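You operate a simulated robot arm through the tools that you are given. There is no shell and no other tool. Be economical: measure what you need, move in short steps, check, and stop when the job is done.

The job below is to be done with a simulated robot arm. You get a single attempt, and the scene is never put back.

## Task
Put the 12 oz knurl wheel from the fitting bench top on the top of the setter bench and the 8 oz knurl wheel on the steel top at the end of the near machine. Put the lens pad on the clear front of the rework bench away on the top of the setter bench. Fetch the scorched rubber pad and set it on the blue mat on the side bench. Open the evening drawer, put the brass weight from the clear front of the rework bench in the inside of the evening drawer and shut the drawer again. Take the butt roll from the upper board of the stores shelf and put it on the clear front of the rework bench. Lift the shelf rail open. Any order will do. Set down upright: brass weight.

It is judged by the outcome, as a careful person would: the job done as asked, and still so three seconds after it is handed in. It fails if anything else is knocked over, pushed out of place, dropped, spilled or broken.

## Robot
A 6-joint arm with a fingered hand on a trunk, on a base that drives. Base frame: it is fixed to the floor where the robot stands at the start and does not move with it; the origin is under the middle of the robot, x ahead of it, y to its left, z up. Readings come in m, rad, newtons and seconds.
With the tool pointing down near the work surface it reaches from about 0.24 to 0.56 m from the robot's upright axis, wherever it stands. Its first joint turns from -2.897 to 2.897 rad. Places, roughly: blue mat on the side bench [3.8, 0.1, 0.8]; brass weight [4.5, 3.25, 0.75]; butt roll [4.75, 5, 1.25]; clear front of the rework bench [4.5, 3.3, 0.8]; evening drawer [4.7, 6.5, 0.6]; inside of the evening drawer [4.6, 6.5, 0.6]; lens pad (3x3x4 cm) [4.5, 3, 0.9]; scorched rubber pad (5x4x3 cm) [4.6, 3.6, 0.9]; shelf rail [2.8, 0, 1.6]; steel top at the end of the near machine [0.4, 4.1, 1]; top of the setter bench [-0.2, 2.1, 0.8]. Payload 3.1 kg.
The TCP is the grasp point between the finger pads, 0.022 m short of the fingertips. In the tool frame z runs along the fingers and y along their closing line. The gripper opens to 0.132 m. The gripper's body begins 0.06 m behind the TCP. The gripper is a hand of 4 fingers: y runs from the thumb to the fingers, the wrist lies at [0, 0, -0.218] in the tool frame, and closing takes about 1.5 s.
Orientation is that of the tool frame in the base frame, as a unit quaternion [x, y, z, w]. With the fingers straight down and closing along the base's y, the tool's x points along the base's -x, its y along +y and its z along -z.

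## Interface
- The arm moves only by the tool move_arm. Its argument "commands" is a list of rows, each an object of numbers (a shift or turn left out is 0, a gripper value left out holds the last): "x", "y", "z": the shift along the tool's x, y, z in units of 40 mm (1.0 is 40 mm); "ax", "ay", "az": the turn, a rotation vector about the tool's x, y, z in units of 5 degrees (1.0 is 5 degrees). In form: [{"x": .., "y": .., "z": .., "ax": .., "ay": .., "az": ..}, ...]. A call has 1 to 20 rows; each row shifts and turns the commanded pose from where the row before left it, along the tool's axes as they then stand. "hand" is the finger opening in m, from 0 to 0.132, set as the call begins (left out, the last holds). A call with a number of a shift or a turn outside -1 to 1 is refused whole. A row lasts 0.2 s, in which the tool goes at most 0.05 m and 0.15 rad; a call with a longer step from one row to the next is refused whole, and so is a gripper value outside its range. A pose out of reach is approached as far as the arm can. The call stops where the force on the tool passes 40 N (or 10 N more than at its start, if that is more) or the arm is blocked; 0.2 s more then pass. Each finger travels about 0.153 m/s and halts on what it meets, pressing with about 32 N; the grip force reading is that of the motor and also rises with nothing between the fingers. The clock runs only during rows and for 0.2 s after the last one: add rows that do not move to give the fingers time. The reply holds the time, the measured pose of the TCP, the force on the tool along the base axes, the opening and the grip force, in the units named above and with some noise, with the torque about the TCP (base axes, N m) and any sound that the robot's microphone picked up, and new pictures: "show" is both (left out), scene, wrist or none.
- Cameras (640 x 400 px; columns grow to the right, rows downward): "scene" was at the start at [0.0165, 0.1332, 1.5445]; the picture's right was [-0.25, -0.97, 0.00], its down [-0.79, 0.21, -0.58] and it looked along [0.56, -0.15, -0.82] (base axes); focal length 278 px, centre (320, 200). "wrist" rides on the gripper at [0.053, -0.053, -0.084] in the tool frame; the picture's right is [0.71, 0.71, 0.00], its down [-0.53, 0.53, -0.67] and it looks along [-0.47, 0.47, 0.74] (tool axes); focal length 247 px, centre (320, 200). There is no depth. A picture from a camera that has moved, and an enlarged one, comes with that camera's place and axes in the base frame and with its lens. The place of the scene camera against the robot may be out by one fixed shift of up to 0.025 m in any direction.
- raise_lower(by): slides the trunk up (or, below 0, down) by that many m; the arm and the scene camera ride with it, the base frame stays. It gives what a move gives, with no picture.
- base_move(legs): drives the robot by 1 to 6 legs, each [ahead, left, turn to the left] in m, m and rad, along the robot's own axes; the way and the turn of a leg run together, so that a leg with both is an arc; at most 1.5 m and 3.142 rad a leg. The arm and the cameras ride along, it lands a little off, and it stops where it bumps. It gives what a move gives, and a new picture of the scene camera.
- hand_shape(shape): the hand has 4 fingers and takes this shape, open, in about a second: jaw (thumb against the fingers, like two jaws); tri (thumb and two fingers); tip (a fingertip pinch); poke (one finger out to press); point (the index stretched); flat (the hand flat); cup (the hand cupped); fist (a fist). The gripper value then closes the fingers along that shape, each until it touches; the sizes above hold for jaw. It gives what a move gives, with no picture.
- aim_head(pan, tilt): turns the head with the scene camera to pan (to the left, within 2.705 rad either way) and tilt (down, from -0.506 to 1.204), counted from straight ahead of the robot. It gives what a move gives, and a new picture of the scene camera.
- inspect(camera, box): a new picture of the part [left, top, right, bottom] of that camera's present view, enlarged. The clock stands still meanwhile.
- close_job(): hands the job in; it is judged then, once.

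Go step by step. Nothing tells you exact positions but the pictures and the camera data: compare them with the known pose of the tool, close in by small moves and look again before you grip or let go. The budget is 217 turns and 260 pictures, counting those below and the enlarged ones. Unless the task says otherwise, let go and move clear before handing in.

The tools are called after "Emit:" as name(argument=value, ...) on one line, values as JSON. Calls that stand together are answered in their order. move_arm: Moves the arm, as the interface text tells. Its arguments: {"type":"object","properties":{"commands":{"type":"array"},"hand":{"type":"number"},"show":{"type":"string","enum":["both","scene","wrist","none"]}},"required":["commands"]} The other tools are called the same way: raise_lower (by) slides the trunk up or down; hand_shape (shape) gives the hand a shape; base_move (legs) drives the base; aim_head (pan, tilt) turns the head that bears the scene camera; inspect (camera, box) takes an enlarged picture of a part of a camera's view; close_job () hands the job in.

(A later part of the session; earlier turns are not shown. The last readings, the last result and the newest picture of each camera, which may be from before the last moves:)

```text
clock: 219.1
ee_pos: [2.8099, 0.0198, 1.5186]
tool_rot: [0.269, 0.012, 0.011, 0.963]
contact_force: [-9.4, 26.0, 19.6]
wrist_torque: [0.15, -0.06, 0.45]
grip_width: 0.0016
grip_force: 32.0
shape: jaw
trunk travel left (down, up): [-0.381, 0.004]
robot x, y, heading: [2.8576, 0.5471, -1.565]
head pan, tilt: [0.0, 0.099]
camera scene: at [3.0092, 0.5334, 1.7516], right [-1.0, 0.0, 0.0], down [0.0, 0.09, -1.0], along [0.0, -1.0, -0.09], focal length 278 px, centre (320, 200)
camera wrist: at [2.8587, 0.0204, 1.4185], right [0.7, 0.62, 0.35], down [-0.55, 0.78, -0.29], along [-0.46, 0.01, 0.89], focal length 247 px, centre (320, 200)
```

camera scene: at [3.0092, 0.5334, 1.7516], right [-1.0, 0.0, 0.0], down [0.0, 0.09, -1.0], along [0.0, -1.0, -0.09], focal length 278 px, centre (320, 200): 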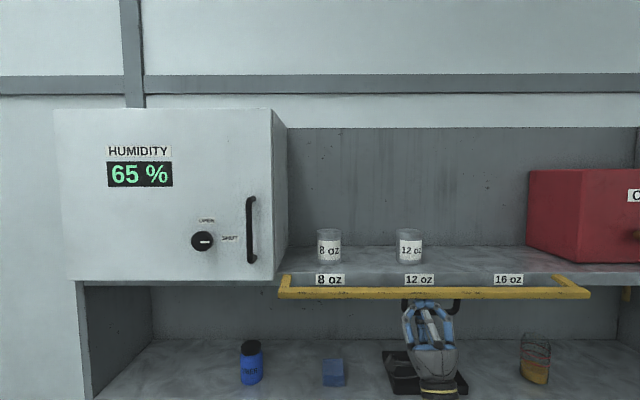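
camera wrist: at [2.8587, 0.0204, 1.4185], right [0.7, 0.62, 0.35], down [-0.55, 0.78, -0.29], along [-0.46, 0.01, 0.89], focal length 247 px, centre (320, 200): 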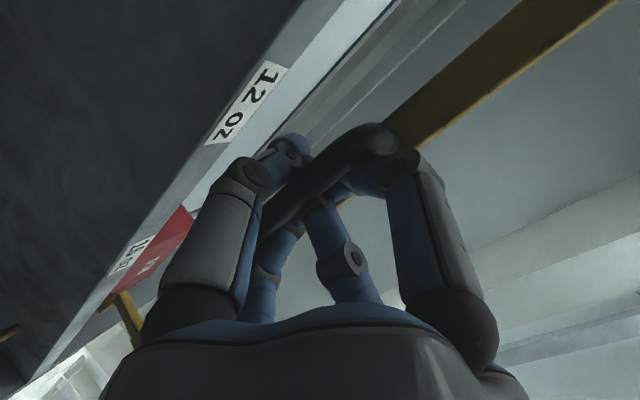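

The hand now meets resistance; the rail stands open beyond horizontal. I relax, open the fingers and withdraw along the hand's axis.

Emit:
move_arm(commands=[{"y": 0.3}, {}, {}], show="none")

Emit:
move_arm(commands=[{}, {}, {}, {}], hand=0.06, show="wrist")

Emit:
move_arm(commands=[{"z": -0.5}, {"z": -0.5}, {"z": -0.5}, {"z": -0.5}, {}])

```text
clock: 219.9
ee_pos: [2.8091, 0.0209, 1.5187]
tool_rot: [0.277, 0.012, 0.012, 0.961]
contact_force: [-9.1, 11.6, 4.8]
wrist_torque: [0.01, 0.23, 0.18]
grip_width: 0.002
grip_force: 31.4
shape: jaw
trunk travel left (down, up): [-0.381, 0.004]
robot x, y, heading: [2.8609, 0.5471, -1.557]
head pan, tilt: [0.0, 0.099]
```

```text
clock: 220.9
ee_pos: [2.8061, 0.0214, 1.5183]
tool_rot: [0.277, 0.009, 0.011, 0.961]
contact_force: [-19.1, 17.1, -12.1]
wrist_torque: [-0.02, -0.03, 0.31]
grip_width: 0.0509
grip_force: 0.0
shape: jaw
trunk travel left (down, up): [-0.381, 0.004]
robot x, y, heading: [2.8546, 0.5453, -1.565]
head pan, tilt: [0.0, 0.099]
camera wrist: at [2.8542, 0.0227, 1.4186], right [0.7, 0.62, 0.37], down [-0.55, 0.79, -0.28], along [-0.46, -0.01, 0.89], focal length 247 px, centre (320, 200)
```

wrist: 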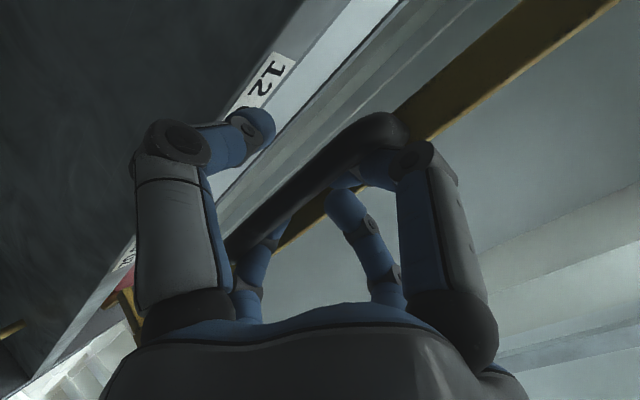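

```text
clock: 222.1
ee_pos: [2.8099, 0.0582, 1.4509]
tool_rot: [0.278, 0.013, 0.012, 0.96]
contact_force: [-1.1, -0.3, 0.7]
wrist_torque: [-0.01, 0.01, 0.03]
grip_width: 0.0597
grip_force: 0.0
shape: jaw
trunk travel left (down, up): [-0.381, 0.004]
robot x, y, heading: [2.8579, 0.5445, -1.566]
head pan, tilt: [0.0, 0.099]
camera scene: at [3.0131, 0.5191, 1.7509], right [-1.0, 0.0, 0.0], down [0.0, 0.1, -0.99], along [0.0, -0.99, -0.1], focal length 278 px, centre (320, 200)
camera wrist: at [2.8587, 0.06, 1.3506], right [0.7, 0.62, 0.36], down [-0.56, 0.79, -0.27], along [-0.46, -0.01, 0.89], focal length 247 px, centre (320, 200)
```

scene: 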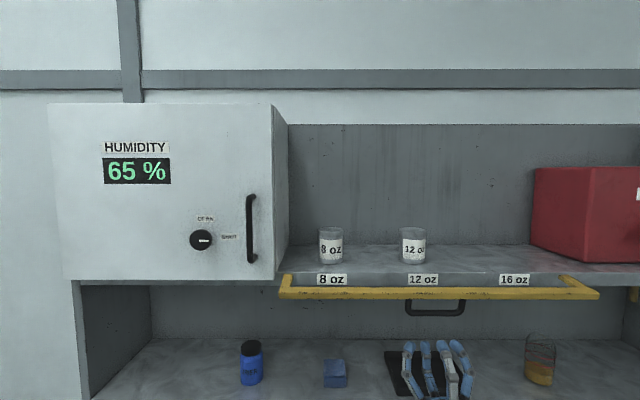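
wrist: 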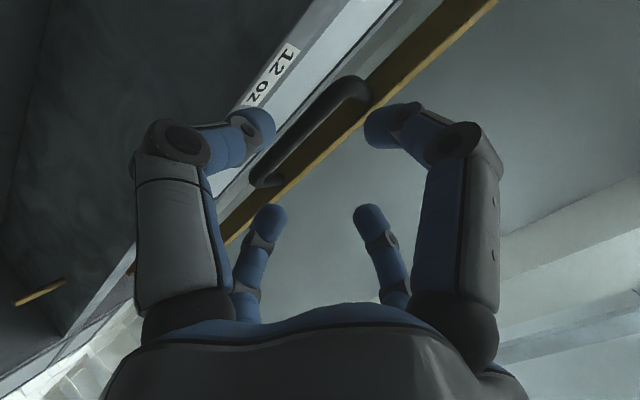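

The rail stays open. To make sure it is at its stop I'll press it gently from above: back out, level the hand, close it and come over the bar.

Emit:
base_move(legs=[[-0.2, 0, 0]])

Emit:
move_arm(commands=[{"ax": 1}, {"ax": 1}, {"ax": 1}, {"ax": 1}, {"ax": 1}, {"ax": 1}, {"ax": 1}, {"ax": 1}, {"ax": 1}, {"ax": 1}, {"ax": 1}, {"y": 0.9}, {"y": 0.9}, {"y": 0.9}, {"y": 0.8}, {}], hand=0.0)

```text
clock: 223.7
ee_pos: [2.8072, 0.2568, 1.4517]
tool_rot: [0.277, 0.014, 0.011, 0.961]
contact_force: [0.4, 0.0, -1.0]
wrist_torque: [0.03, -0.02, 0.06]
grip_width: 0.0599
grip_force: 0.0
shape: jaw
trunk travel left (down, up): [-0.381, 0.004]
robot x, y, heading: [2.8538, 0.744, -1.566]
head pan, tilt: [0.0, 0.099]
camera scene: at [3.0124, 0.7172, 1.7509], right [-1.0, 0.0, 0.0], down [0.0, 0.1, -1.0], along [0.0, -1.0, -0.1], focal length 278 px, centre (320, 200)
```

scene: 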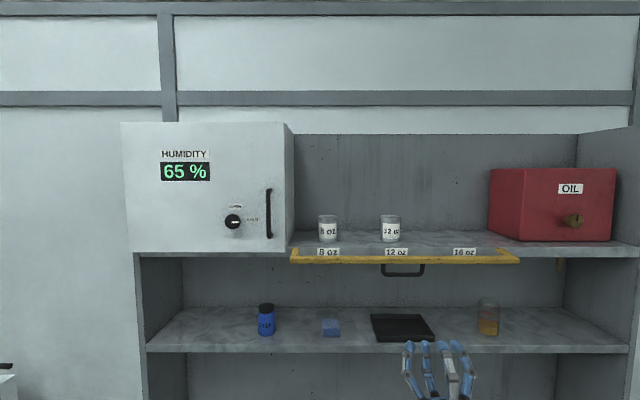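

```text
clock: 227.1
ee_pos: [2.8099, 0.2631, 1.5911]
tool_rot: [0.69, 0.017, 0.004, 0.724]
contact_force: [0.2, -0.3, -0.4]
wrist_torque: [0.0, 0.01, 0.0]
grip_width: 0.0
grip_force: 32.0
shape: jaw
trunk travel left (down, up): [-0.381, 0.004]
robot x, y, heading: [2.8612, 0.7457, -1.566]
head pan, tilt: [0.0, 0.099]
camera scene: at [3.0124, 0.7163, 1.7509], right [-1.0, 0.0, 0.0], down [0.0, 0.1, -0.99], along [0.0, -0.99, -0.1], focal length 278 px, centre (320, 200)
camera wrist: at [2.8578, 0.3463, 1.5336], right [0.72, 0.05, 0.69], down [-0.53, 0.68, 0.5], along [-0.44, -0.73, 0.52], focal length 247 px, centre (320, 200)
```

scene: 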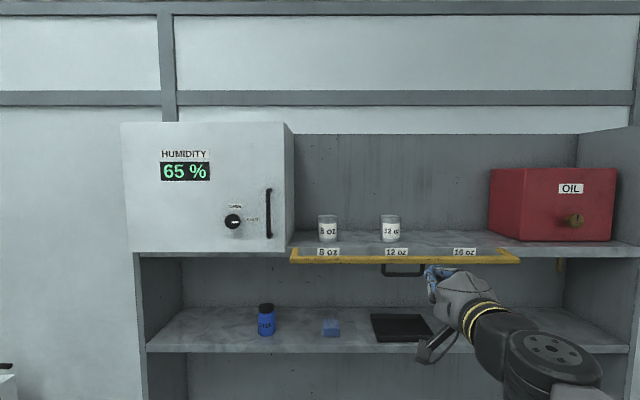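
wrist: 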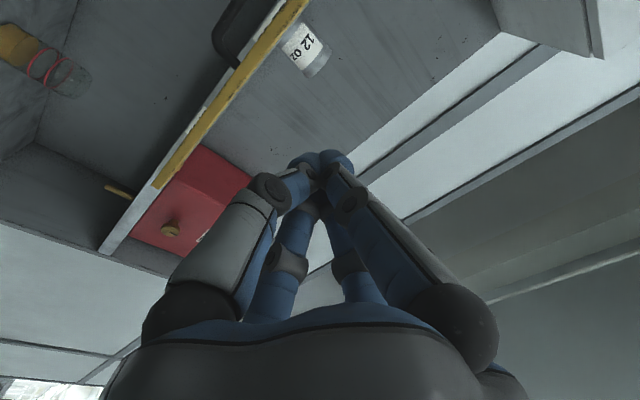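

Emit:
base_move(legs=[[0.19, 0, 0]])

Emit:
move_arm(commands=[{"y": -0.3}, {"y": -0.3}, {"y": -0.2}, {"y": -0.2}, {"y": -0.2}, {"y": -0.15}, {}, {"y": -0.15}, {}, {"y": -0.15}, {}, {"y": -0.15}, {}, {"y": -0.15}, {}])

```text
clock: 228.6
ee_pos: [2.8105, 0.0748, 1.5906]
tool_rot: [0.69, 0.017, 0.005, 0.723]
contact_force: [-0.5, 0.3, 0.2]
wrist_torque: [0.01, 0.01, 0.02]
grip_width: 0.0001
grip_force: 31.7
shape: jaw
trunk travel left (down, up): [-0.381, 0.004]
robot x, y, heading: [2.8617, 0.5549, -1.569]
head pan, tilt: [0.0, 0.099]
camera scene: at [3.0132, 0.5278, 1.7509], right [-1.0, 0.0, 0.0], down [0.0, 0.1, -0.99], along [0.0, -0.99, -0.1], focal length 278 px, centre (320, 200)
```

scene: 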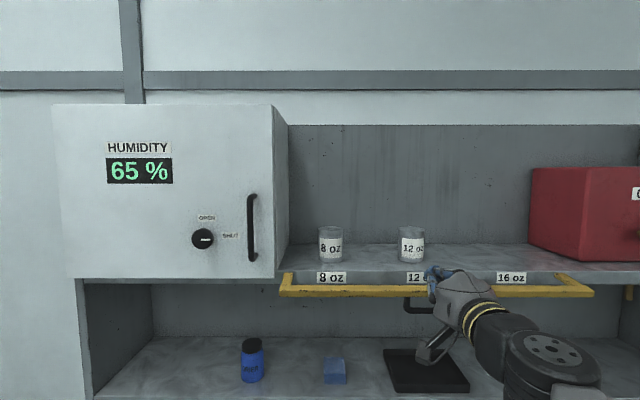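

```text
clock: 231.8
ee_pos: [2.8103, 0.0718, 1.5127]
tool_rot: [0.69, 0.016, 0.004, 0.723]
contact_force: [-0.5, 0.3, 0.1]
wrist_torque: [0.0, -0.01, -0.01]
grip_width: 0.0
grip_force: 31.5
shape: jaw
trunk travel left (down, up): [-0.381, 0.004]
robot x, y, heading: [2.8601, 0.5568, -1.566]
head pan, tilt: [0.0, 0.099]
camera scene: at [3.0132, 0.5282, 1.7509], right [-1.0, 0.0, 0.0], down [0.0, 0.1, -1.0], along [0.0, -0.99, -0.1], focal length 278 px, centre (320, 200)
camera wrist: at [2.8593, 0.1539, 1.4552], right [0.72, 0.05, 0.69], down [-0.54, 0.68, 0.5], along [-0.44, -0.73, 0.52], focal length 247 px, centre (320, 200)
```

scene: 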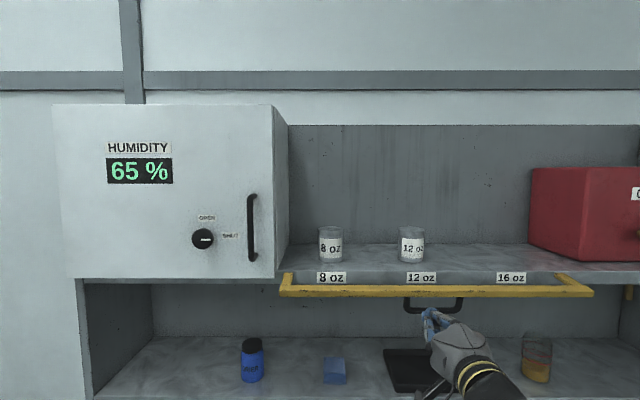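
wrist: 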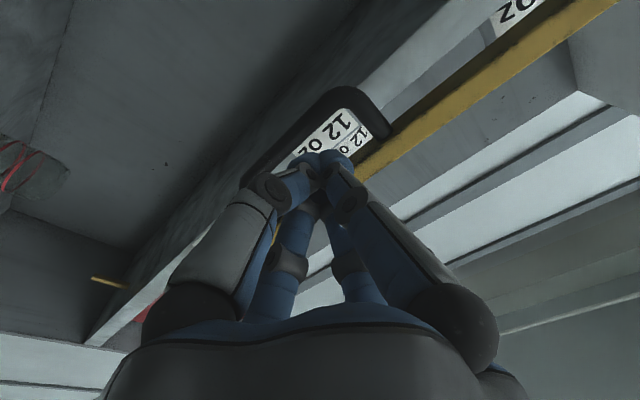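

The fist passed in front of the bar; the bar is further in. Up again, 6 cm deeper, then down.

Emit:
move_arm(commands=[{"y": 0.7}, {"y": 0.7}, {"y": 0.7}, {}], show="none")

Emit:
move_arm(commands=[{"z": 0.8}, {"z": 0.7}, {"y": -0.2}, {"y": -0.2}, {"y": -0.2}, {"y": -0.15}, {}, {"y": -0.15}, {}, {"y": -0.15}, {}, {"y": -0.15}, {}, {"y": -0.15}, {}])

```text
clock: 232.8
ee_pos: [2.8116, 0.0748, 1.5978]
tool_rot: [0.689, 0.017, 0.003, 0.724]
contact_force: [-0.6, -0.2, 0.4]
wrist_torque: [0.01, 0.01, 0.02]
grip_width: 0.0002
grip_force: 31.8
shape: jaw
trunk travel left (down, up): [-0.381, 0.004]
robot x, y, heading: [2.8583, 0.5524, -1.567]
head pan, tilt: [0.0, 0.099]
```

```text
clock: 234.9
ee_pos: [2.8133, 0.0239, 1.5772]
tool_rot: [0.679, 0.018, 0.004, 0.733]
contact_force: [-0.5, 8.0, 18.1]
wrist_torque: [0.38, 0.03, -0.01]
grip_width: 0.0
grip_force: 31.4
shape: jaw
trunk travel left (down, up): [-0.381, 0.004]
robot x, y, heading: [2.8589, 0.5549, -1.572]
head pan, tilt: [0.0, 0.099]
stopped in row 10: the force on the tool passed its limit (the readings are from after the stop); the commanded pose is now the measured one
camera scene: at [3.0132, 0.5362, 1.7508], right [-1.0, 0.0, 0.0], down [0.0, 0.09, -1.0], along [0.0, -1.0, -0.09], focal length 278 px, centre (320, 200)
camera wrist: at [2.8611, 0.1045, 1.5171], right [0.72, 0.08, 0.69], down [-0.54, 0.69, 0.49], along [-0.44, -0.72, 0.54], focal length 247 px, centre (320, 200)
```

scene: 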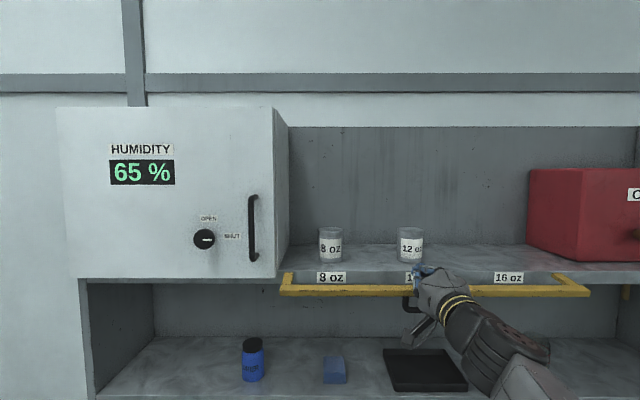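
wrist: 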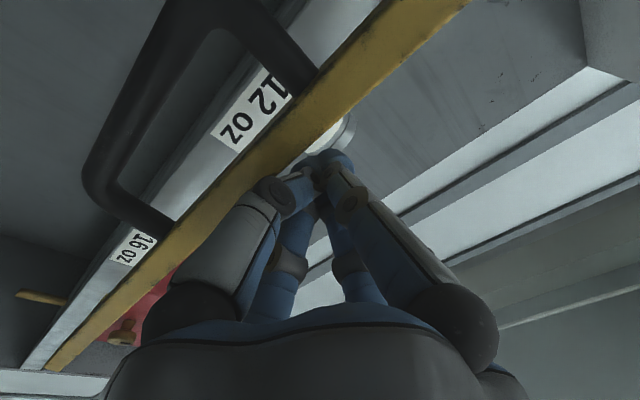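

Pressing with ~40 N doesn't move it further: the rail is fully open at its stop. I withdraw and restore the tool-down posture.

Emit:
move_arm(commands=[{"y": 0.5}, {"y": 0.5}, {}], show="none")

Emit:
base_move(legs=[[-0.6, 0, 0]])

Emit:
inspect(camera="scene", box=[220, 160, 480, 320])

Emit:
move_arm(commands=[{"az": -1, "ay": 0}, {"az": -1}, {"az": -1}, {"az": -1}, {"az": -1}, {"az": -1}, {"az": -1}, {"az": -1}, {"az": -1}, {"az": -1}, {"az": -1}, {"az": -1}, {"az": -1}, {"az": -1}, {"az": -1}, {"az": -1}, {"az": -1}, {"az": -1}], show="none")

```text
clock: 235.7
ee_pos: [2.814, 0.0176, 1.6102]
tool_rot: [0.685, 0.018, 0.004, 0.728]
contact_force: [0.2, -0.3, 0.5]
wrist_torque: [0.02, -0.04, 0.05]
grip_width: 0.0004
grip_force: 32.1
shape: jaw
trunk travel left (down, up): [-0.381, 0.004]
robot x, y, heading: [2.8603, 0.554, -1.568]
head pan, tilt: [0.0, 0.099]
```

```text
clock: 239.1
ee_pos: [2.8076, 0.6225, 1.6108]
tool_rot: [0.684, 0.013, -0.001, 0.729]
contact_force: [-0.5, 0.2, -0.2]
wrist_torque: [-0.01, -0.03, 0.04]
grip_width: 0.0001
grip_force: 31.8
shape: jaw
trunk travel left (down, up): [-0.381, 0.004]
robot x, y, heading: [2.8626, 1.1617, -1.585]
head pan, tilt: [0.0, 0.099]
camera scene: at [3.0145, 1.1303, 1.7509], right [-1.0, 0.01, 0.0], down [0.0, 0.1, -1.0], along [-0.01, -0.99, -0.1], focal length 278 px, centre (320, 200)
```

scene: 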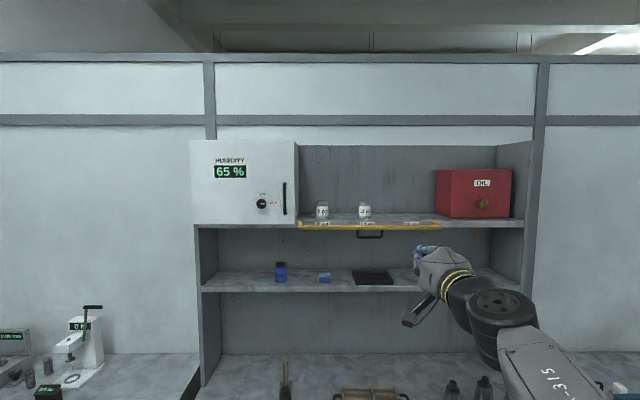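

```text
2.46 times, centred on (350, 240) of scene
camera zoom: at [3.0145, 1.1303, 1.7509], right [-1.0, 0.01, 0.0], down [0.0, 0.1, -1.0], along [-0.01, -0.99, -0.1], focal length 686 px, centre (246, 102)
```

zoom: 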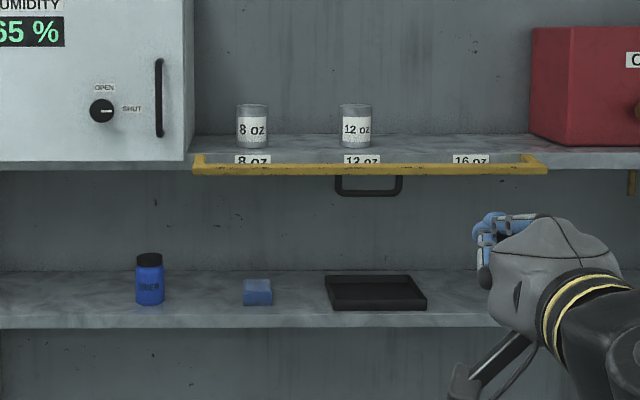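

```text
clock: 242.9
ee_pos: [2.8086, 0.6215, 1.6102]
tool_rot: [-0.474, -0.494, 0.516, -0.514]
contact_force: [-0.6, 0.0, 0.0]
wrist_torque: [0.0, 0.04, 0.02]
grip_width: 0.0
grip_force: 32.0
shape: jaw
trunk travel left (down, up): [-0.381, 0.004]
robot x, y, heading: [2.8636, 1.1625, -1.58]
head pan, tilt: [0.0, 0.099]
```

Now back to tool-down.

Emit:
move_arm(commands=[{"x": 1}, {"x": 1}, {"x": 1}, {"x": 1}, {"x": 1}, {"x": 1}, {"x": 1}, {"x": 1}, {"x": 0.8}], hand=0.1, show="none")

Emit:
move_arm(commands=[{"ay": 1}, {"ay": 1}, {"ay": 1}, {"ay": 1}, {"ay": 1}, {"ay": 1}, {"ay": 1}, {"ay": 1}, {"ay": 1}, {"ay": 1}, {"ay": 1}, {"ay": 1}, {"ay": 1}, {"ay": 1}, {"ay": 1}, {"ay": 1}, {"ay": 1}, {"ay": 1}, {"ay": 0.7}, {}], show="none")

Emit:
aim_head(pan=-1.2, tilt=0.4)

```text
clock: 244.9
ee_pos: [2.7974, 0.6004, 1.2588]
tool_rot: [-0.475, -0.493, 0.517, -0.513]
contact_force: [0.7, -0.4, -0.5]
wrist_torque: [0.0, 0.02, 0.05]
grip_width: 0.1
grip_force: 0.1
shape: jaw
trunk travel left (down, up): [-0.381, 0.004]
robot x, y, heading: [2.8602, 1.1588, -1.579]
head pan, tilt: [0.0, 0.099]
```

```text
clock: 249.1
ee_pos: [2.7505, 0.6435, 1.2157]
tool_rot: [0.668, 0.718, -0.097, 0.17]
contact_force: [0.5, -0.2, 0.4]
wrist_torque: [-0.01, 0.0, 0.0]
grip_width: 0.1002
grip_force: 0.1
shape: jaw
out of reach, approached as far as the arm can: row 9, 12, 13, 14, 15, 16, 17, 18, 19
trunk travel left (down, up): [-0.381, 0.004]
robot x, y, heading: [2.8641, 1.1574, -1.583]
head pan, tilt: [0.0, 0.099]
```

```text
clock: 250.5
ee_pos: [2.7504, 0.6443, 1.2144]
tool_rot: [0.667, 0.718, -0.098, 0.171]
contact_force: [-1.0, -0.2, -0.3]
wrist_torque: [-0.01, -0.01, 0.02]
grip_width: 0.1001
grip_force: 0.1
shape: jaw
trunk travel left (down, up): [-0.381, 0.004]
robot x, y, heading: [2.8585, 1.1578, -1.582]
head pan, tilt: [-1.201, 0.4]
camera scene: at [2.9288, 1.1894, 1.723], right [-0.35, 0.94, 0.0], down [0.36, 0.14, -0.92], along [-0.86, -0.32, -0.39], focal length 278 px, centre (320, 200)
```

scene: 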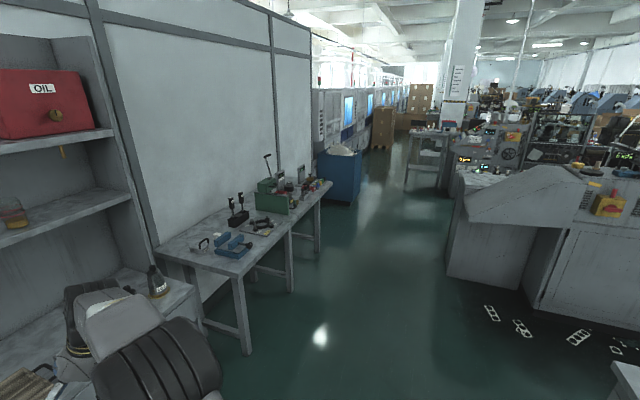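

The tilt remains because it was out of reach that high; lower and finish straightening.

Emit:
move_arm(commands=[{"z": 0.9}, {"z": 0.9}, {"z": 0.6, "x": 0.5}, {"ax": 0.3, "ay": 0.9, "az": 0.2}, {"ax": 0.3, "ay": 0.9, "az": 0.2}, {"ax": 0.3, "ay": 0.9, "az": 0.2}, {"ax": 0.3, "ay": 0.9, "az": 0.2}, {"ay": 0.8, "az": 0.1}, {}], show="none")

```text
clock: 252.5
ee_pos: [2.7542, 0.645, 1.1051]
tool_rot: [0.681, 0.718, -0.049, 0.136]
contact_force: [-0.2, 0.3, -0.2]
wrist_torque: [-0.01, 0.0, -0.02]
grip_width: 0.1002
grip_force: 0.1
shape: jaw
out of reach, approached as far as the arm can: row 5, 6, 7, 8
trunk travel left (down, up): [-0.381, 0.004]
robot x, y, heading: [2.8595, 1.1583, -1.583]
head pan, tilt: [-1.201, 0.4]
```

Emit:
move_arm(commands=[{"x": 0.9}, {"x": 0.9}, {"ay": 0.9}, {"ay": 0.9}, {"ay": 0.9}, {"ay": 0.5}, {}], show="none")

```text
clock: 254.1
ee_pos: [2.7554, 0.7381, 1.0667]
tool_rot: [0.681, 0.726, 0.021, 0.094]
contact_force: [0.3, 0.5, -0.9]
wrist_torque: [-0.01, -0.03, -0.04]
grip_width: 0.1002
grip_force: 0.0
shape: jaw
out of reach, approached as far as the arm can: row 4, 5, 6
trunk travel left (down, up): [-0.381, 0.004]
robot x, y, heading: [2.8589, 1.1613, -1.579]
head pan, tilt: [-1.201, 0.4]
```

Emit:
move_arm(commands=[{"y": 0.8}, {"y": 0.8}, {"y": 0.7}, {"ax": 0.9}, {"ax": 0.9}, {"ay": 0.6}, {"ay": 0.6}, {}])

```text
clock: 255.9
ee_pos: [2.8533, 0.7633, 1.056]
tool_rot: [0.679, 0.728, 0.062, 0.068]
contact_force: [-0.1, -0.1, -0.3]
wrist_torque: [0.0, 0.02, -0.02]
grip_width: 0.1001
grip_force: 0.0
shape: jaw
out of reach, approached as far as the arm can: row 1, 2, 4, 5, 6, 7
trunk travel left (down, up): [-0.381, 0.004]
robot x, y, heading: [2.8609, 1.1626, -1.581]
head pan, tilt: [-1.201, 0.4]
camera scene: at [2.9288, 1.1897, 1.723], right [-0.35, 0.94, 0.0], down [0.36, 0.14, -0.92], along [-0.86, -0.32, -0.39], focal length 278 px, centre (320, 200)
camera wrist: at [2.7794, 0.813, 1.1281], right [0.65, 0.75, 0.12], down [0.43, -0.49, 0.76], along [0.63, -0.44, -0.64], focal length 247 px, centre (320, 200)
```

scene: 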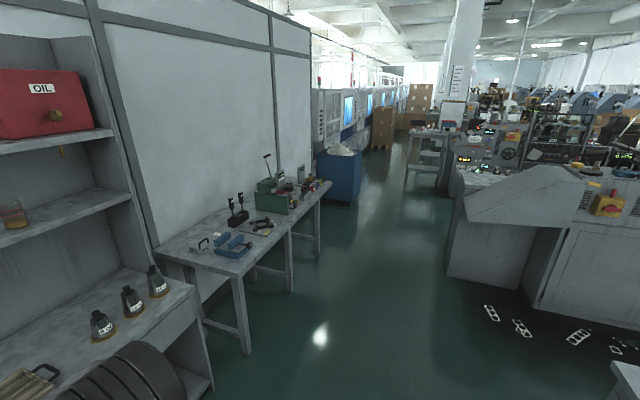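
wrist: 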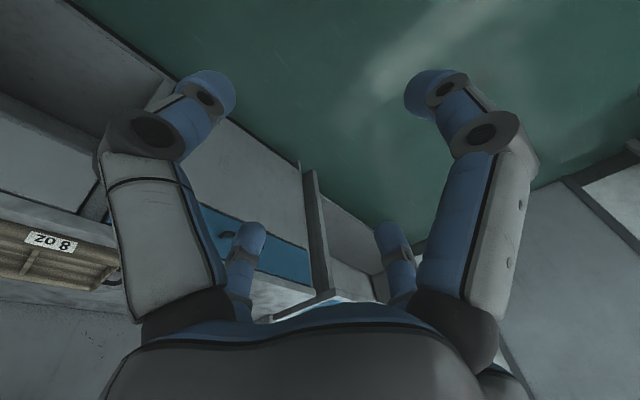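

The wrist hits a joint limit in this arm branch. I try at a longer reach with lower height.

Emit:
move_arm(commands=[{"x": -0.9, "z": 0.3}, {"x": -0.9, "z": 0.3}, {"x": -0.6}, {"ax": 0.9}, {"ax": 0.9}, {"ax": 0.3}, {}], show="none")

```text
clock: 257.5
ee_pos: [2.8726, 0.7027, 1.0058]
tool_rot: [0.679, 0.728, 0.063, 0.07]
contact_force: [-0.7, -0.5, -0.1]
wrist_torque: [0.01, -0.04, -0.01]
grip_width: 0.1004
grip_force: 0.0
shape: jaw
out of reach, approached as far as the arm can: row 1, 2, 3, 4, 5
trunk travel left (down, up): [-0.381, 0.004]
robot x, y, heading: [2.859, 1.1599, -1.584]
head pan, tilt: [-1.201, 0.4]
```

I think wrist joint 4 sits at its limit in a flipped branch. I swing the tool left, then forward, and then down again to unwind it.

Emit:
move_arm(commands=[{"ax": -1}, {"ax": -1}, {"ax": -1}, {"ax": -1}, {"ax": -1}, {"ax": -1}, {"ax": -1}, {"ax": -1}, {}], show="none")

Emit:
move_arm(commands=[{"ay": -1}, {"ay": -1}, {"ay": -1}, {"ay": -1}, {"ay": -1}, {"ay": -1}, {"ay": -1}, {"ay": -1}, {"ay": -1}, {"ay": -1}, {"ay": -1}, {"ay": -1}, {"ay": -1}, {"ay": -1}, {}], show="none")

Emit:
move_arm(commands=[{"ax": 1}, {"ax": 1}, {"ax": 1}, {"ax": 1}, {"ax": 1}, {"ax": 1}, {"ax": 1}, {"ax": 1}, {"ax": 1}, {"ax": 1}, {}], show="none")

```text
clock: 259.5
ee_pos: [2.8715, 0.7031, 1.0062]
tool_rot: [0.618, 0.665, 0.301, 0.291]
contact_force: [0.9, 0.1, -1.2]
wrist_torque: [0.03, -0.02, -0.02]
grip_width: 0.1003
grip_force: 0.1
shape: jaw
trunk travel left (down, up): [-0.381, 0.004]
robot x, y, heading: [2.8628, 1.1619, -1.579]
head pan, tilt: [-1.201, 0.4]
```

```text
clock: 262.7
ee_pos: [2.8709, 0.7032, 1.0055]
tool_rot: [0.678, 0.379, -0.109, 0.62]
contact_force: [-0.3, 0.1, 0.2]
wrist_torque: [0.03, -0.02, 0.0]
grip_width: 0.1003
grip_force: 0.2
shape: jaw
trunk travel left (down, up): [-0.381, 0.004]
robot x, y, heading: [2.8611, 1.1608, -1.583]
head pan, tilt: [-1.201, 0.4]
```

```text
clock: 265.1
ee_pos: [2.8712, 0.7023, 1.0071]
tool_rot: [0.877, 0.298, -0.258, 0.275]
contact_force: [0.3, -1.0, -1.2]
wrist_torque: [0.0, -0.02, 0.01]
grip_width: 0.1003
grip_force: 0.0
shape: jaw
trunk travel left (down, up): [-0.381, 0.004]
robot x, y, heading: [2.8596, 1.16, -1.582]
head pan, tilt: [-1.201, 0.4]
```

All reachable this time. Now the direct rotation to straight down.

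Emit:
move_arm(commands=[{"ax": 0.03, "ay": 0.91, "az": -0.985}, {"ax": 0.03, "ay": 0.91, "az": -0.985}, {"ax": 0.03, "ay": 0.91, "az": -0.985}, {"ax": 0.03, "ay": 0.91, "az": -0.985}, {"ax": 0.03, "ay": 0.91, "az": -0.985}, {"ax": 0.03, "ay": 0.91, "az": -0.985}, {"ax": 0.03, "ay": 0.91, "az": -0.985}, {"ax": 0.03, "ay": 0.91, "az": -0.985}, {"ax": 0.03, "ay": 0.91, "az": -0.985}, {"ax": 0.03, "ay": 0.91, "az": -0.985}, {}], show="none")

```text
clock: 267.5
ee_pos: [2.8917, 0.7294, 0.9794]
tool_rot: [0.737, 0.664, -0.018, 0.121]
contact_force: [-0.7, -0.3, 0.6]
wrist_torque: [0.02, 0.0, -0.04]
grip_width: 0.1001
grip_force: 0.1
shape: jaw
out of reach, approached as far as the arm can: row 5, 6, 7, 8, 9
trunk travel left (down, up): [-0.381, 0.004]
robot x, y, heading: [2.8619, 1.1594, -1.58]
head pan, tilt: [-1.201, 0.4]
```

Still the flipped wrist (the forearm is about horizontal, so the unwinding must go above it). I take the longer path: point left, raise, then forward-up.

Emit:
move_arm(commands=[{"ax": -0.957, "ay": 0.15, "az": 0.053}, {"ax": -0.957, "ay": 0.15, "az": 0.053}, {"ax": -0.957, "ay": 0.15, "az": 0.053}, {"ax": -0.957, "ay": 0.15, "az": 0.053}, {"ax": -0.957, "ay": 0.15, "az": 0.053}, {"ax": -0.957, "ay": 0.15, "az": 0.053}, {"ax": -0.957, "ay": 0.15, "az": 0.053}, {"ax": -0.957, "ay": 0.15, "az": 0.053}, {"ax": -0.957, "ay": 0.15, "az": 0.053}, {"ax": -0.957, "ay": 0.15, "az": 0.053}, {"ax": -0.957, "ay": 0.15, "az": 0.053}, {"ax": -0.957, "ay": 0.15, "az": 0.053}, {"ax": -0.957, "ay": 0.15, "az": 0.053}, {"ax": -0.957, "ay": 0.15, "az": 0.053}, {"ax": -0.957, "ay": 0.15, "az": 0.053}, {"ax": -0.957, "ay": 0.15, "az": 0.053}, {"ax": -0.957, "ay": 0.15, "az": 0.053}, {}], show="none")

Emit:
move_arm(commands=[{"y": 1}, {"y": 1}, {"y": 1}, {"y": 1}, {"y": 1}, {"y": 1}, {"y": 1}, {"y": 1}, {"y": 1}, {"y": 1}, {"y": 1}, {}], show="none")

```text
clock: 271.3
ee_pos: [2.891, 0.731, 0.9811]
tool_rot: [0.501, 0.497, 0.499, 0.504]
contact_force: [0.7, 0.6, 0.5]
wrist_torque: [0.0, -0.01, -0.03]
grip_width: 0.1001
grip_force: 0.0
shape: jaw
trunk travel left (down, up): [-0.381, 0.004]
robot x, y, heading: [2.8589, 1.162, -1.577]
head pan, tilt: [-1.201, 0.4]
```

```text
clock: 273.9
ee_pos: [2.8905, 0.7274, 1.4218]
tool_rot: [0.501, 0.495, 0.499, 0.504]
contact_force: [-0.1, -0.9, 0.9]
wrist_torque: [0.01, -0.03, -0.02]
grip_width: 0.1002
grip_force: 0.0
shape: jaw
trunk travel left (down, up): [-0.381, 0.004]
robot x, y, heading: [2.8595, 1.1587, -1.581]
head pan, tilt: [-1.201, 0.4]
```

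Emit:
move_arm(commands=[{"x": -1}, {"x": -0.8}, {"ax": 0.414, "ay": -0.886, "az": -0.886}, {"ax": 0.414, "ay": -0.886, "az": -0.886}, {"ax": 0.414, "ay": -0.886, "az": -0.886}, {"ax": 0.414, "ay": -0.886, "az": -0.886}, {"ax": 0.414, "ay": -0.886, "az": -0.886}, {"ax": 0.414, "ay": -0.886, "az": -0.886}, {"ax": 0.414, "ay": -0.886, "az": -0.886}, {"ax": 0.414, "ay": -0.886, "az": -0.886}, {"ax": 0.414, "ay": -0.886, "az": -0.886}, {"ax": 0.414, "ay": -0.886, "az": -0.886}, {"ax": 0.414, "ay": -0.886, "az": -0.886}], show="none")

Emit:
move_arm(commands=[{"ax": 0.414, "ay": -0.886, "az": -0.886}, {"ax": 0.414, "ay": -0.886, "az": -0.886}, {"ax": 0.414, "ay": -0.886, "az": -0.886}, {"ax": 0.414, "ay": -0.886, "az": -0.886}, {"ax": 0.414, "ay": -0.886, "az": -0.886}, {"ax": 0.414, "ay": -0.886, "az": -0.886}, {"ax": 0.414, "ay": -0.886, "az": -0.886}, {"ax": 0.414, "ay": -0.886, "az": -0.886}, {"ax": 0.414, "ay": -0.886, "az": -0.886}, {"ax": 0.414, "ay": -0.886, "az": -0.886}, {"ax": 0.414, "ay": -0.886, "az": -0.886}, {}], show="none")

```text
clock: 276.7
ee_pos: [2.8835, 0.6559, 1.4374]
tool_rot: [0.5, 0.492, -0.088, 0.707]
contact_force: [0.2, 0.0, -0.1]
wrist_torque: [0.02, 0.0, 0.01]
grip_width: 0.1001
grip_force: 0.0
shape: jaw
out of reach, approached as far as the arm can: row 13
trunk travel left (down, up): [-0.381, 0.004]
robot x, y, heading: [2.8627, 1.1565, -1.583]
head pan, tilt: [-1.201, 0.4]
```

```text
clock: 279.3
ee_pos: [2.7881, 0.5874, 1.7803]
tool_rot: [0.308, 0.302, -0.634, 0.641]
contact_force: [0.9, 0.6, -0.3]
wrist_torque: [0.02, -0.01, 0.01]
grip_width: 0.1003
grip_force: 0.1
shape: jaw
out of reach, approached as far as the arm can: row 1, 2, 3, 4, 5, 6, 7, 8, 9, 10, 11
trunk travel left (down, up): [-0.381, 0.004]
robot x, y, heading: [2.8616, 1.1597, -1.579]
head pan, tilt: [-1.201, 0.4]
```

Emit:
move_arm(commands=[{"y": 0.6}, {"y": 0.6}, {"y": 0.6}, {}], show="none")

Emit:
move_arm(commands=[{"ay": 1}, {"ay": 1}, {"ay": 1}, {"ay": 1}, {"ay": 1}, {"ay": 1}, {"ay": 1}, {"ay": 1}, {"x": 1}, {"x": 1}, {"x": 1}, {"x": 1}, {}])

```text
clock: 280.3
ee_pos: [2.854, 0.5857, 1.7827]
tool_rot: [-0.303, -0.297, 0.642, -0.638]
contact_force: [-0.8, 0.5, 0.4]
wrist_torque: [0.01, 0.02, -0.05]
grip_width: 0.1004
grip_force: 0.2
shape: jaw
out of reach, approached as far as the arm can: row 2, 3
trunk travel left (down, up): [-0.381, 0.004]
robot x, y, heading: [2.8617, 1.1607, -1.576]
head pan, tilt: [-1.201, 0.4]
```

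```text
clock: 283.1
ee_pos: [2.8544, 0.6319, 1.5574]
tool_rot: [0.505, 0.496, -0.501, 0.498]
contact_force: [-0.6, 0.2, 0.3]
wrist_torque: [0.01, 0.0, 0.01]
grip_width: 0.1004
grip_force: 0.0
shape: jaw
out of reach, approached as far as the arm can: row 2, 3, 4, 5, 6, 7, 8
trunk travel left (down, up): [-0.381, 0.004]
robot x, y, heading: [2.8597, 1.1583, -1.584]
head pan, tilt: [-1.201, 0.4]
camera scene: at [2.9288, 1.1893, 1.723], right [-0.35, 0.94, 0.0], down [0.36, 0.14, -0.92], along [-0.86, -0.32, -0.39], focal length 278 px, centre (320, 200)
camera wrist: at [2.8015, 0.7168, 1.5048], right [0.71, -0.01, -0.7], down [0.53, 0.66, 0.53], along [0.46, -0.75, 0.47], focal length 247 px, centre (320, 200)
```

scene: 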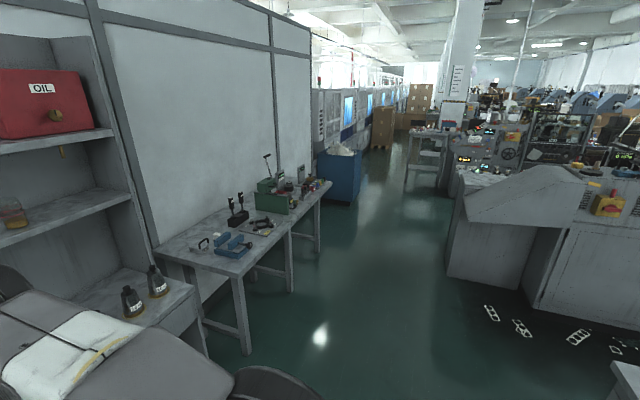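
wrist: 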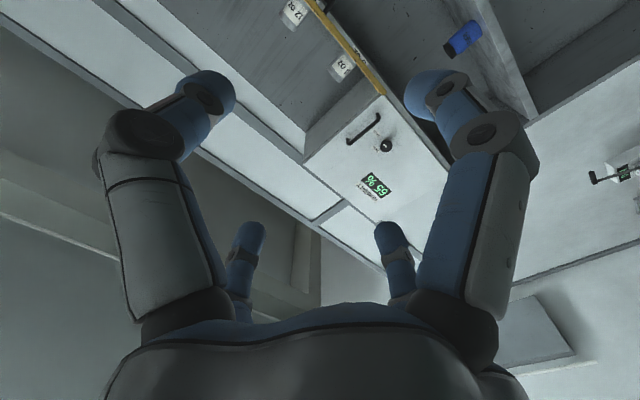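

Level and in plane. Now down and pitch to vertical.

Emit:
move_arm(commands=[{"x": 1}, {"x": 1}, {"x": 1}, {"x": 1}, {"x": 1}, {"x": 1}, {"ay": 1}, {"ay": 1}, {"ay": 1}, {"ay": 1}, {"ay": 1}, {"ay": 1}, {}], show="none")

Emit:
move_arm(commands=[{"ay": 1}, {"ay": 1}, {"ay": 1}, {"ay": 1}, {"ay": 1}, {"ay": 1}, {"ay": 1}, {"ay": 1}, {"ay": 1}, {"ay": 1}, {"ay": 1}, {"ay": 1}, {}], show="none")

```text
clock: 285.9
ee_pos: [2.8559, 0.633, 1.3188]
tool_rot: [0.617, 0.609, -0.353, 0.352]
contact_force: [-0.1, -0.1, 0.4]
wrist_torque: [0.01, 0.02, 0.03]
grip_width: 0.1002
grip_force: 0.0
shape: jaw
trunk travel left (down, up): [-0.381, 0.004]
robot x, y, heading: [2.8633, 1.1615, -1.583]
head pan, tilt: [-1.201, 0.4]
```

```text
clock: 288.7
ee_pos: [2.8562, 0.6685, 1.2955]
tool_rot: [0.71, 0.704, 0.001, 0.003]
contact_force: [-0.3, 0.2, -0.1]
wrist_torque: [0.01, 0.0, 0.02]
grip_width: 0.1003
grip_force: 0.1
shape: jaw
out of reach, approached as far as the arm can: row 11, 12
trunk travel left (down, up): [-0.381, 0.004]
robot x, y, heading: [2.8616, 1.1588, -1.581]
head pan, tilt: [-1.201, 0.4]
```

The hand points straight down again. Now the 12 oz wheel: lower the trunk, turn to face +x, and back along the aisle to the fitting bench end.

Emit:
raise_lower(by=-0.13)

Emit:
base_move(legs=[[0, 0, 1.581], [-1.45, -0.1, 0], [-1.45, -0.1, 0], [-0.25, 0, 0], [0, -0.96, 0]])

```text
clock: 290.3
ee_pos: [2.856, 0.6703, 1.1674]
tool_rot: [0.711, 0.704, 0.0, 0.003]
contact_force: [0.2, 0.0, 0.0]
wrist_torque: [-0.02, 0.01, -0.03]
grip_width: 0.1004
grip_force: 0.0
shape: jaw
trunk travel left (down, up): [-0.251, 0.134]
robot x, y, heading: [2.8583, 1.1603, -1.584]
head pan, tilt: [-1.201, 0.4]
```

```text
clock: 313.8
ee_pos: [0.2394, 0.1246, 1.1665]
tool_rot: [0.003, 1.0, 0.002, 0.0]
contact_force: [-0.1, 0.3, 0.7]
wrist_torque: [0.0, 0.02, 0.01]
grip_width: 0.1001
grip_force: 0.1
shape: jaw
trunk travel left (down, up): [-0.251, 0.134]
robot x, y, heading: [-0.2516, 0.1306, -0.006]
head pan, tilt: [-1.201, 0.4]
camera scene: at [-0.2712, 0.194, 1.5927], right [-0.93, -0.36, 0.0], down [-0.14, 0.36, -0.92], along [0.33, -0.86, -0.39], focal length 278 px, centre (320, 200)
```

scene: 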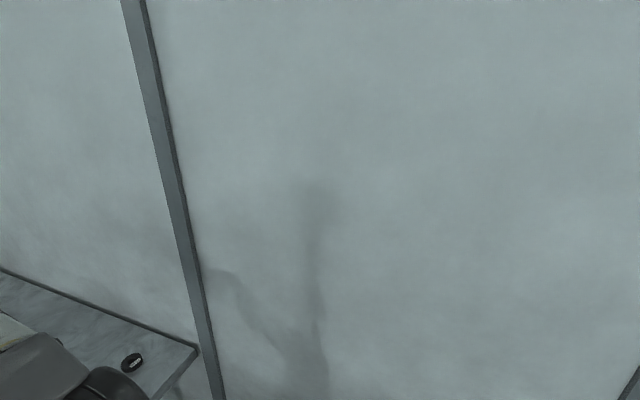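

Emit:
base_move(legs=[[0, -0.155, 0], [0.31, 0, 0]])

Emit:
move_arm(commands=[{"z": 1}, {"z": 1}, {"z": 1}, {"z": 1}, {"z": 1}, {}], hand=0.11, show="wrist")

```text
clock: 315.3
ee_pos: [0.2378, -0.0243, 1.1666]
tool_rot: [0.005, 1.0, 0.001, 0.0]
contact_force: [0.1, 0.3, 0.3]
wrist_torque: [-0.01, 0.01, 0.02]
grip_width: 0.1002
grip_force: 0.0
shape: jaw
trunk travel left (down, up): [-0.251, 0.134]
robot x, y, heading: [-0.25, -0.018, -0.012]
head pan, tilt: [-1.201, 0.4]
stopped in leg 1: the robot was blocked; the commanded pose is now the measured one
camera scene: at [-0.2722, 0.0462, 1.5926], right [-0.94, -0.35, 0.0], down [-0.14, 0.36, -0.92], along [0.32, -0.86, -0.39], focal length 278 px, centre (320, 200)
```

scene: 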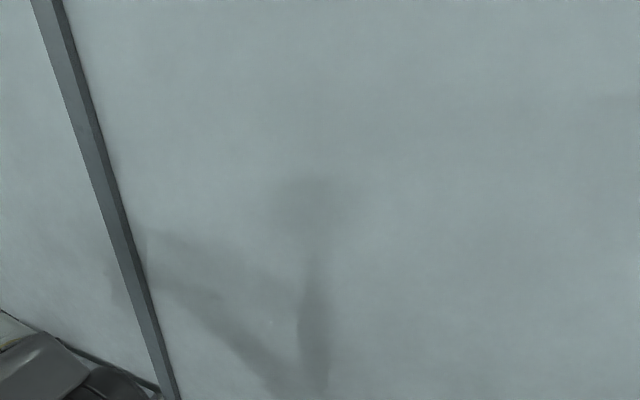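

```text
clock: 316.7
ee_pos: [0.2378, -0.026, 0.9664]
tool_rot: [0.005, 1.0, 0.003, 0.002]
contact_force: [-0.1, 0.4, 0.4]
wrist_torque: [-0.04, 0.02, 0.02]
grip_width: 0.11
grip_force: 0.0
shape: jaw
trunk travel left (down, up): [-0.251, 0.134]
robot x, y, heading: [-0.2531, -0.023, -0.013]
head pan, tilt: [-1.201, 0.4]
camera wrist: at [0.1824, -0.0786, 1.0505], right [-0.7, 0.71, 0.0], down [0.53, 0.52, 0.67], along [0.48, 0.47, -0.74], focal length 247 px, centre (320, 200)
```

wrist: 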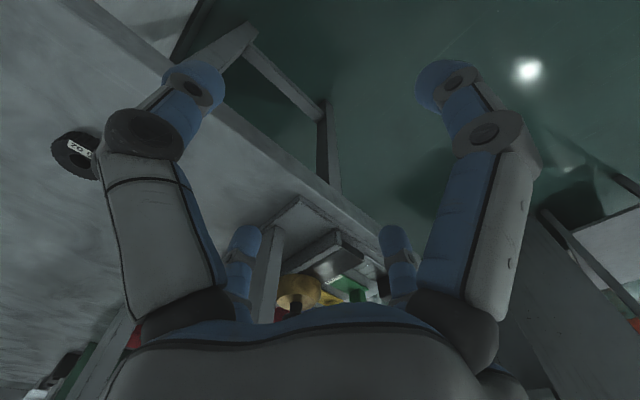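

The wall stopped me at y ≈ -0.02, which is fine. Raise a little and move ahead over the bench.

Emit:
move_arm(commands=[{"z": -1}, {"z": -1}, {"z": -1}], show="none")

Emit:
base_move(legs=[[0.3, 0.01, 0.012]])

Emit:
move_arm(commands=[{"z": 1}, {"z": 1}, {"z": 1}, {}], show="wrist")

```text
clock: 317.5
ee_pos: [0.237, -0.0274, 1.0897]
tool_rot: [0.005, 1.0, 0.002, 0.002]
contact_force: [0.4, 0.5, -0.4]
wrist_torque: [0.02, 0.03, -0.04]
grip_width: 0.1097
grip_force: 0.0
shape: jaw
trunk travel left (down, up): [-0.251, 0.134]
robot x, y, heading: [-0.255, -0.0201, -0.012]
head pan, tilt: [-1.201, 0.4]
```

```text
clock: 319.5
ee_pos: [0.5318, -0.0099, 1.0884]
tool_rot: [-0.002, 1.0, 0.003, 0.001]
contact_force: [-0.6, -0.1, -0.3]
wrist_torque: [0.02, 0.01, -0.01]
grip_width: 0.1097
grip_force: 0.1
shape: jaw
trunk travel left (down, up): [-0.251, 0.134]
robot x, y, heading: [0.0425, -0.0133, 0.006]
head pan, tilt: [-1.201, 0.4]
camera scene: at [0.0219, 0.0535, 1.5927], right [-0.93, -0.37, 0.0], down [-0.14, 0.36, -0.92], along [0.34, -0.86, -0.39], focal length 278 px, centre (320, 200)
```

scene: 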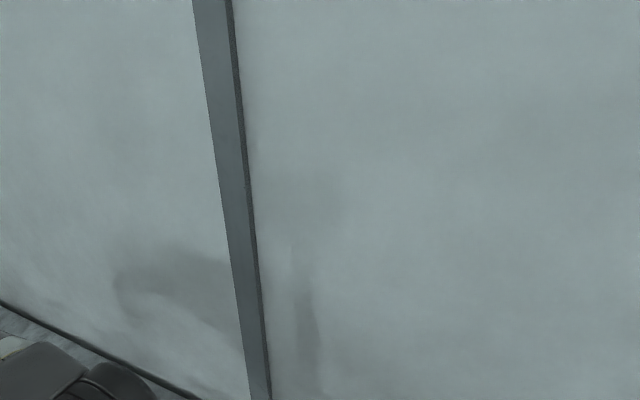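

```text
clock: 320.5
ee_pos: [0.5329, -0.0094, 0.9677]
tool_rot: [-0.003, 1.0, 0.003, 0.001]
contact_force: [0.4, -6.0, 2.6]
wrist_torque: [0.15, -0.03, -0.07]
grip_width: 0.1091
grip_force: 0.1
shape: jaw
trunk travel left (down, up): [-0.251, 0.134]
robot x, y, heading: [0.0418, -0.0076, 0.007]
head pan, tilt: [-1.201, 0.4]
camera wrist: at [0.4776, -0.0633, 1.0532], right [-0.71, 0.7, 0.0], down [0.52, 0.53, 0.67], along [0.47, 0.48, -0.74], focal length 247 px, centre (320, 200)
```

wrist: 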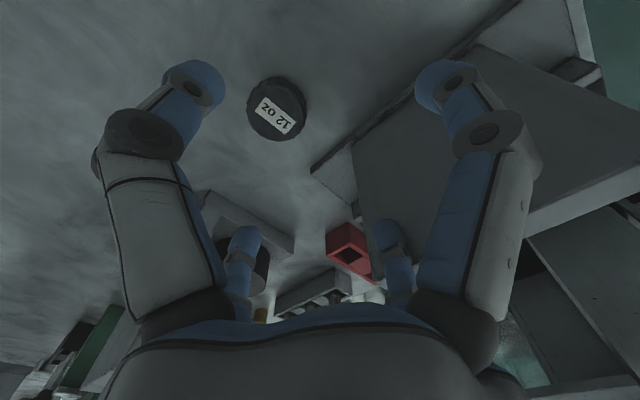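

A finger brushed the upright plate on the left. Up, shift to the wheel at (0.566, -0.029), with a narrower opening.

Emit:
move_arm(commands=[{"z": -0.9}, {"y": -0.5, "x": -0.4}, {"x": -0.42}, {}], hand=0.08, show="wrist")

```text
clock: 321.5
ee_pos: [0.5659, -0.0295, 1.005]
tool_rot: [-0.002, 1.0, 0.003, 0.0]
contact_force: [0.6, 0.5, 0.3]
wrist_torque: [0.01, -0.01, -0.02]
grip_width: 0.0802
grip_force: 0.0
shape: jaw
trunk travel left (down, up): [-0.251, 0.134]
robot x, y, heading: [0.0414, -0.0117, 0.007]
head pan, tilt: [-1.201, 0.4]
camera wrist: at [0.5108, -0.0825, 1.0891], right [-0.71, 0.7, 0.0], down [0.52, 0.53, 0.67], along [0.47, 0.48, -0.74], focal length 247 px, centre (320, 200)
```

wrist: 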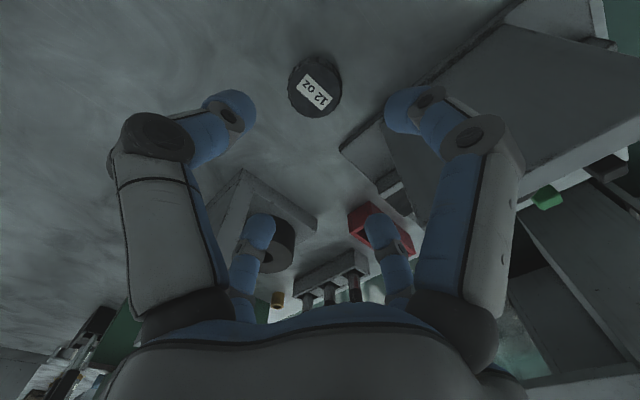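

Centred. Descending and gripping.

Emit:
move_arm(commands=[{"z": 1}, {"z": 1}, {"z": 1}, {"z": 0.9}, {"z": 0.45}, {}], show="wrist")

Emit:
move_arm(commands=[{}, {}, {}, {}, {}], hand=0.03, show="none")

Emit:
move_arm(commands=[{"z": -0.7}, {"z": -1}, {"z": -1}, {"z": -1}, {"z": -1}, {"z": -1}, {"z": -1}, {}], show="wrist")

```text
clock: 322.9
ee_pos: [0.5663, -0.0295, 0.8301]
tool_rot: [-0.003, 1.0, 0.003, 0.002]
contact_force: [-0.1, 0.4, 0.7]
wrist_torque: [-0.03, -0.01, -0.01]
grip_width: 0.0804
grip_force: 0.1
shape: jaw
trunk travel left (down, up): [-0.251, 0.134]
robot x, y, heading: [0.0417, -0.0104, 0.007]
head pan, tilt: [-1.201, 0.4]
camera wrist: at [0.5112, -0.0831, 0.9148], right [-0.71, 0.7, 0.0], down [0.52, 0.53, 0.67], along [0.47, 0.48, -0.74], focal length 247 px, centre (320, 200)
```

wrist: 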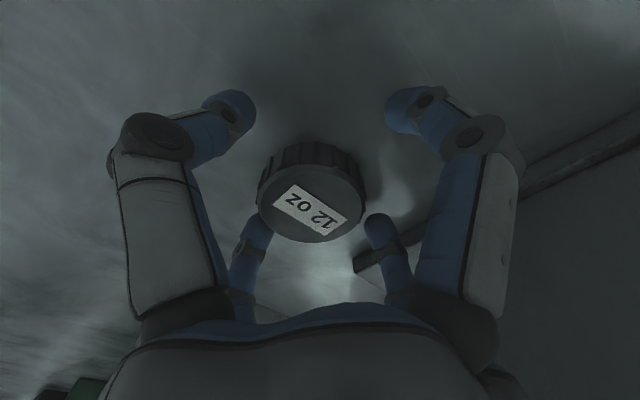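

```text
clock: 324.1
ee_pos: [0.5663, -0.0294, 0.8313]
tool_rot: [-0.003, 1.0, 0.003, 0.001]
contact_force: [-1.0, 0.5, -0.7]
wrist_torque: [0.01, 0.0, -0.02]
grip_width: 0.0428
grip_force: 32.3
shape: jaw
trunk travel left (down, up): [-0.251, 0.134]
robot x, y, heading: [0.0426, -0.0115, 0.006]
head pan, tilt: [-1.201, 0.4]
```

```text
clock: 325.9
ee_pos: [0.5648, -0.0281, 1.1]
tool_rot: [-0.003, 1.0, 0.003, 0.001]
contact_force: [-0.4, -0.6, -3.8]
wrist_torque: [-0.05, 0.02, 0.01]
grip_width: 0.0428
grip_force: 32.1
shape: jaw
trunk travel left (down, up): [-0.251, 0.134]
robot x, y, heading: [0.0408, -0.0129, 0.005]
head pan, tilt: [-1.201, 0.4]
camera wrist: at [0.5096, -0.0819, 1.1838], right [-0.71, 0.7, 0.0], down [0.52, 0.53, 0.67], along [0.47, 0.48, -0.74], focal length 247 px, centre (320, 200)
```

wrist: 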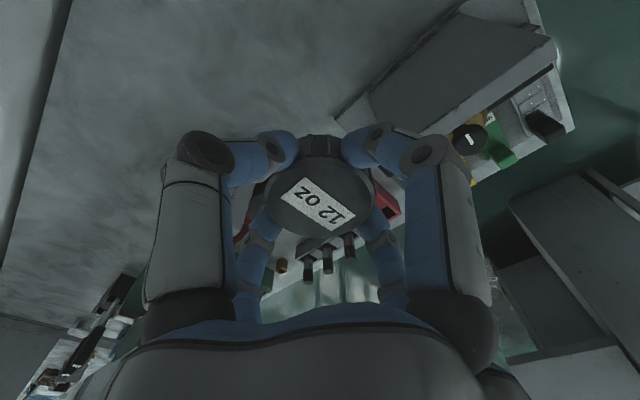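

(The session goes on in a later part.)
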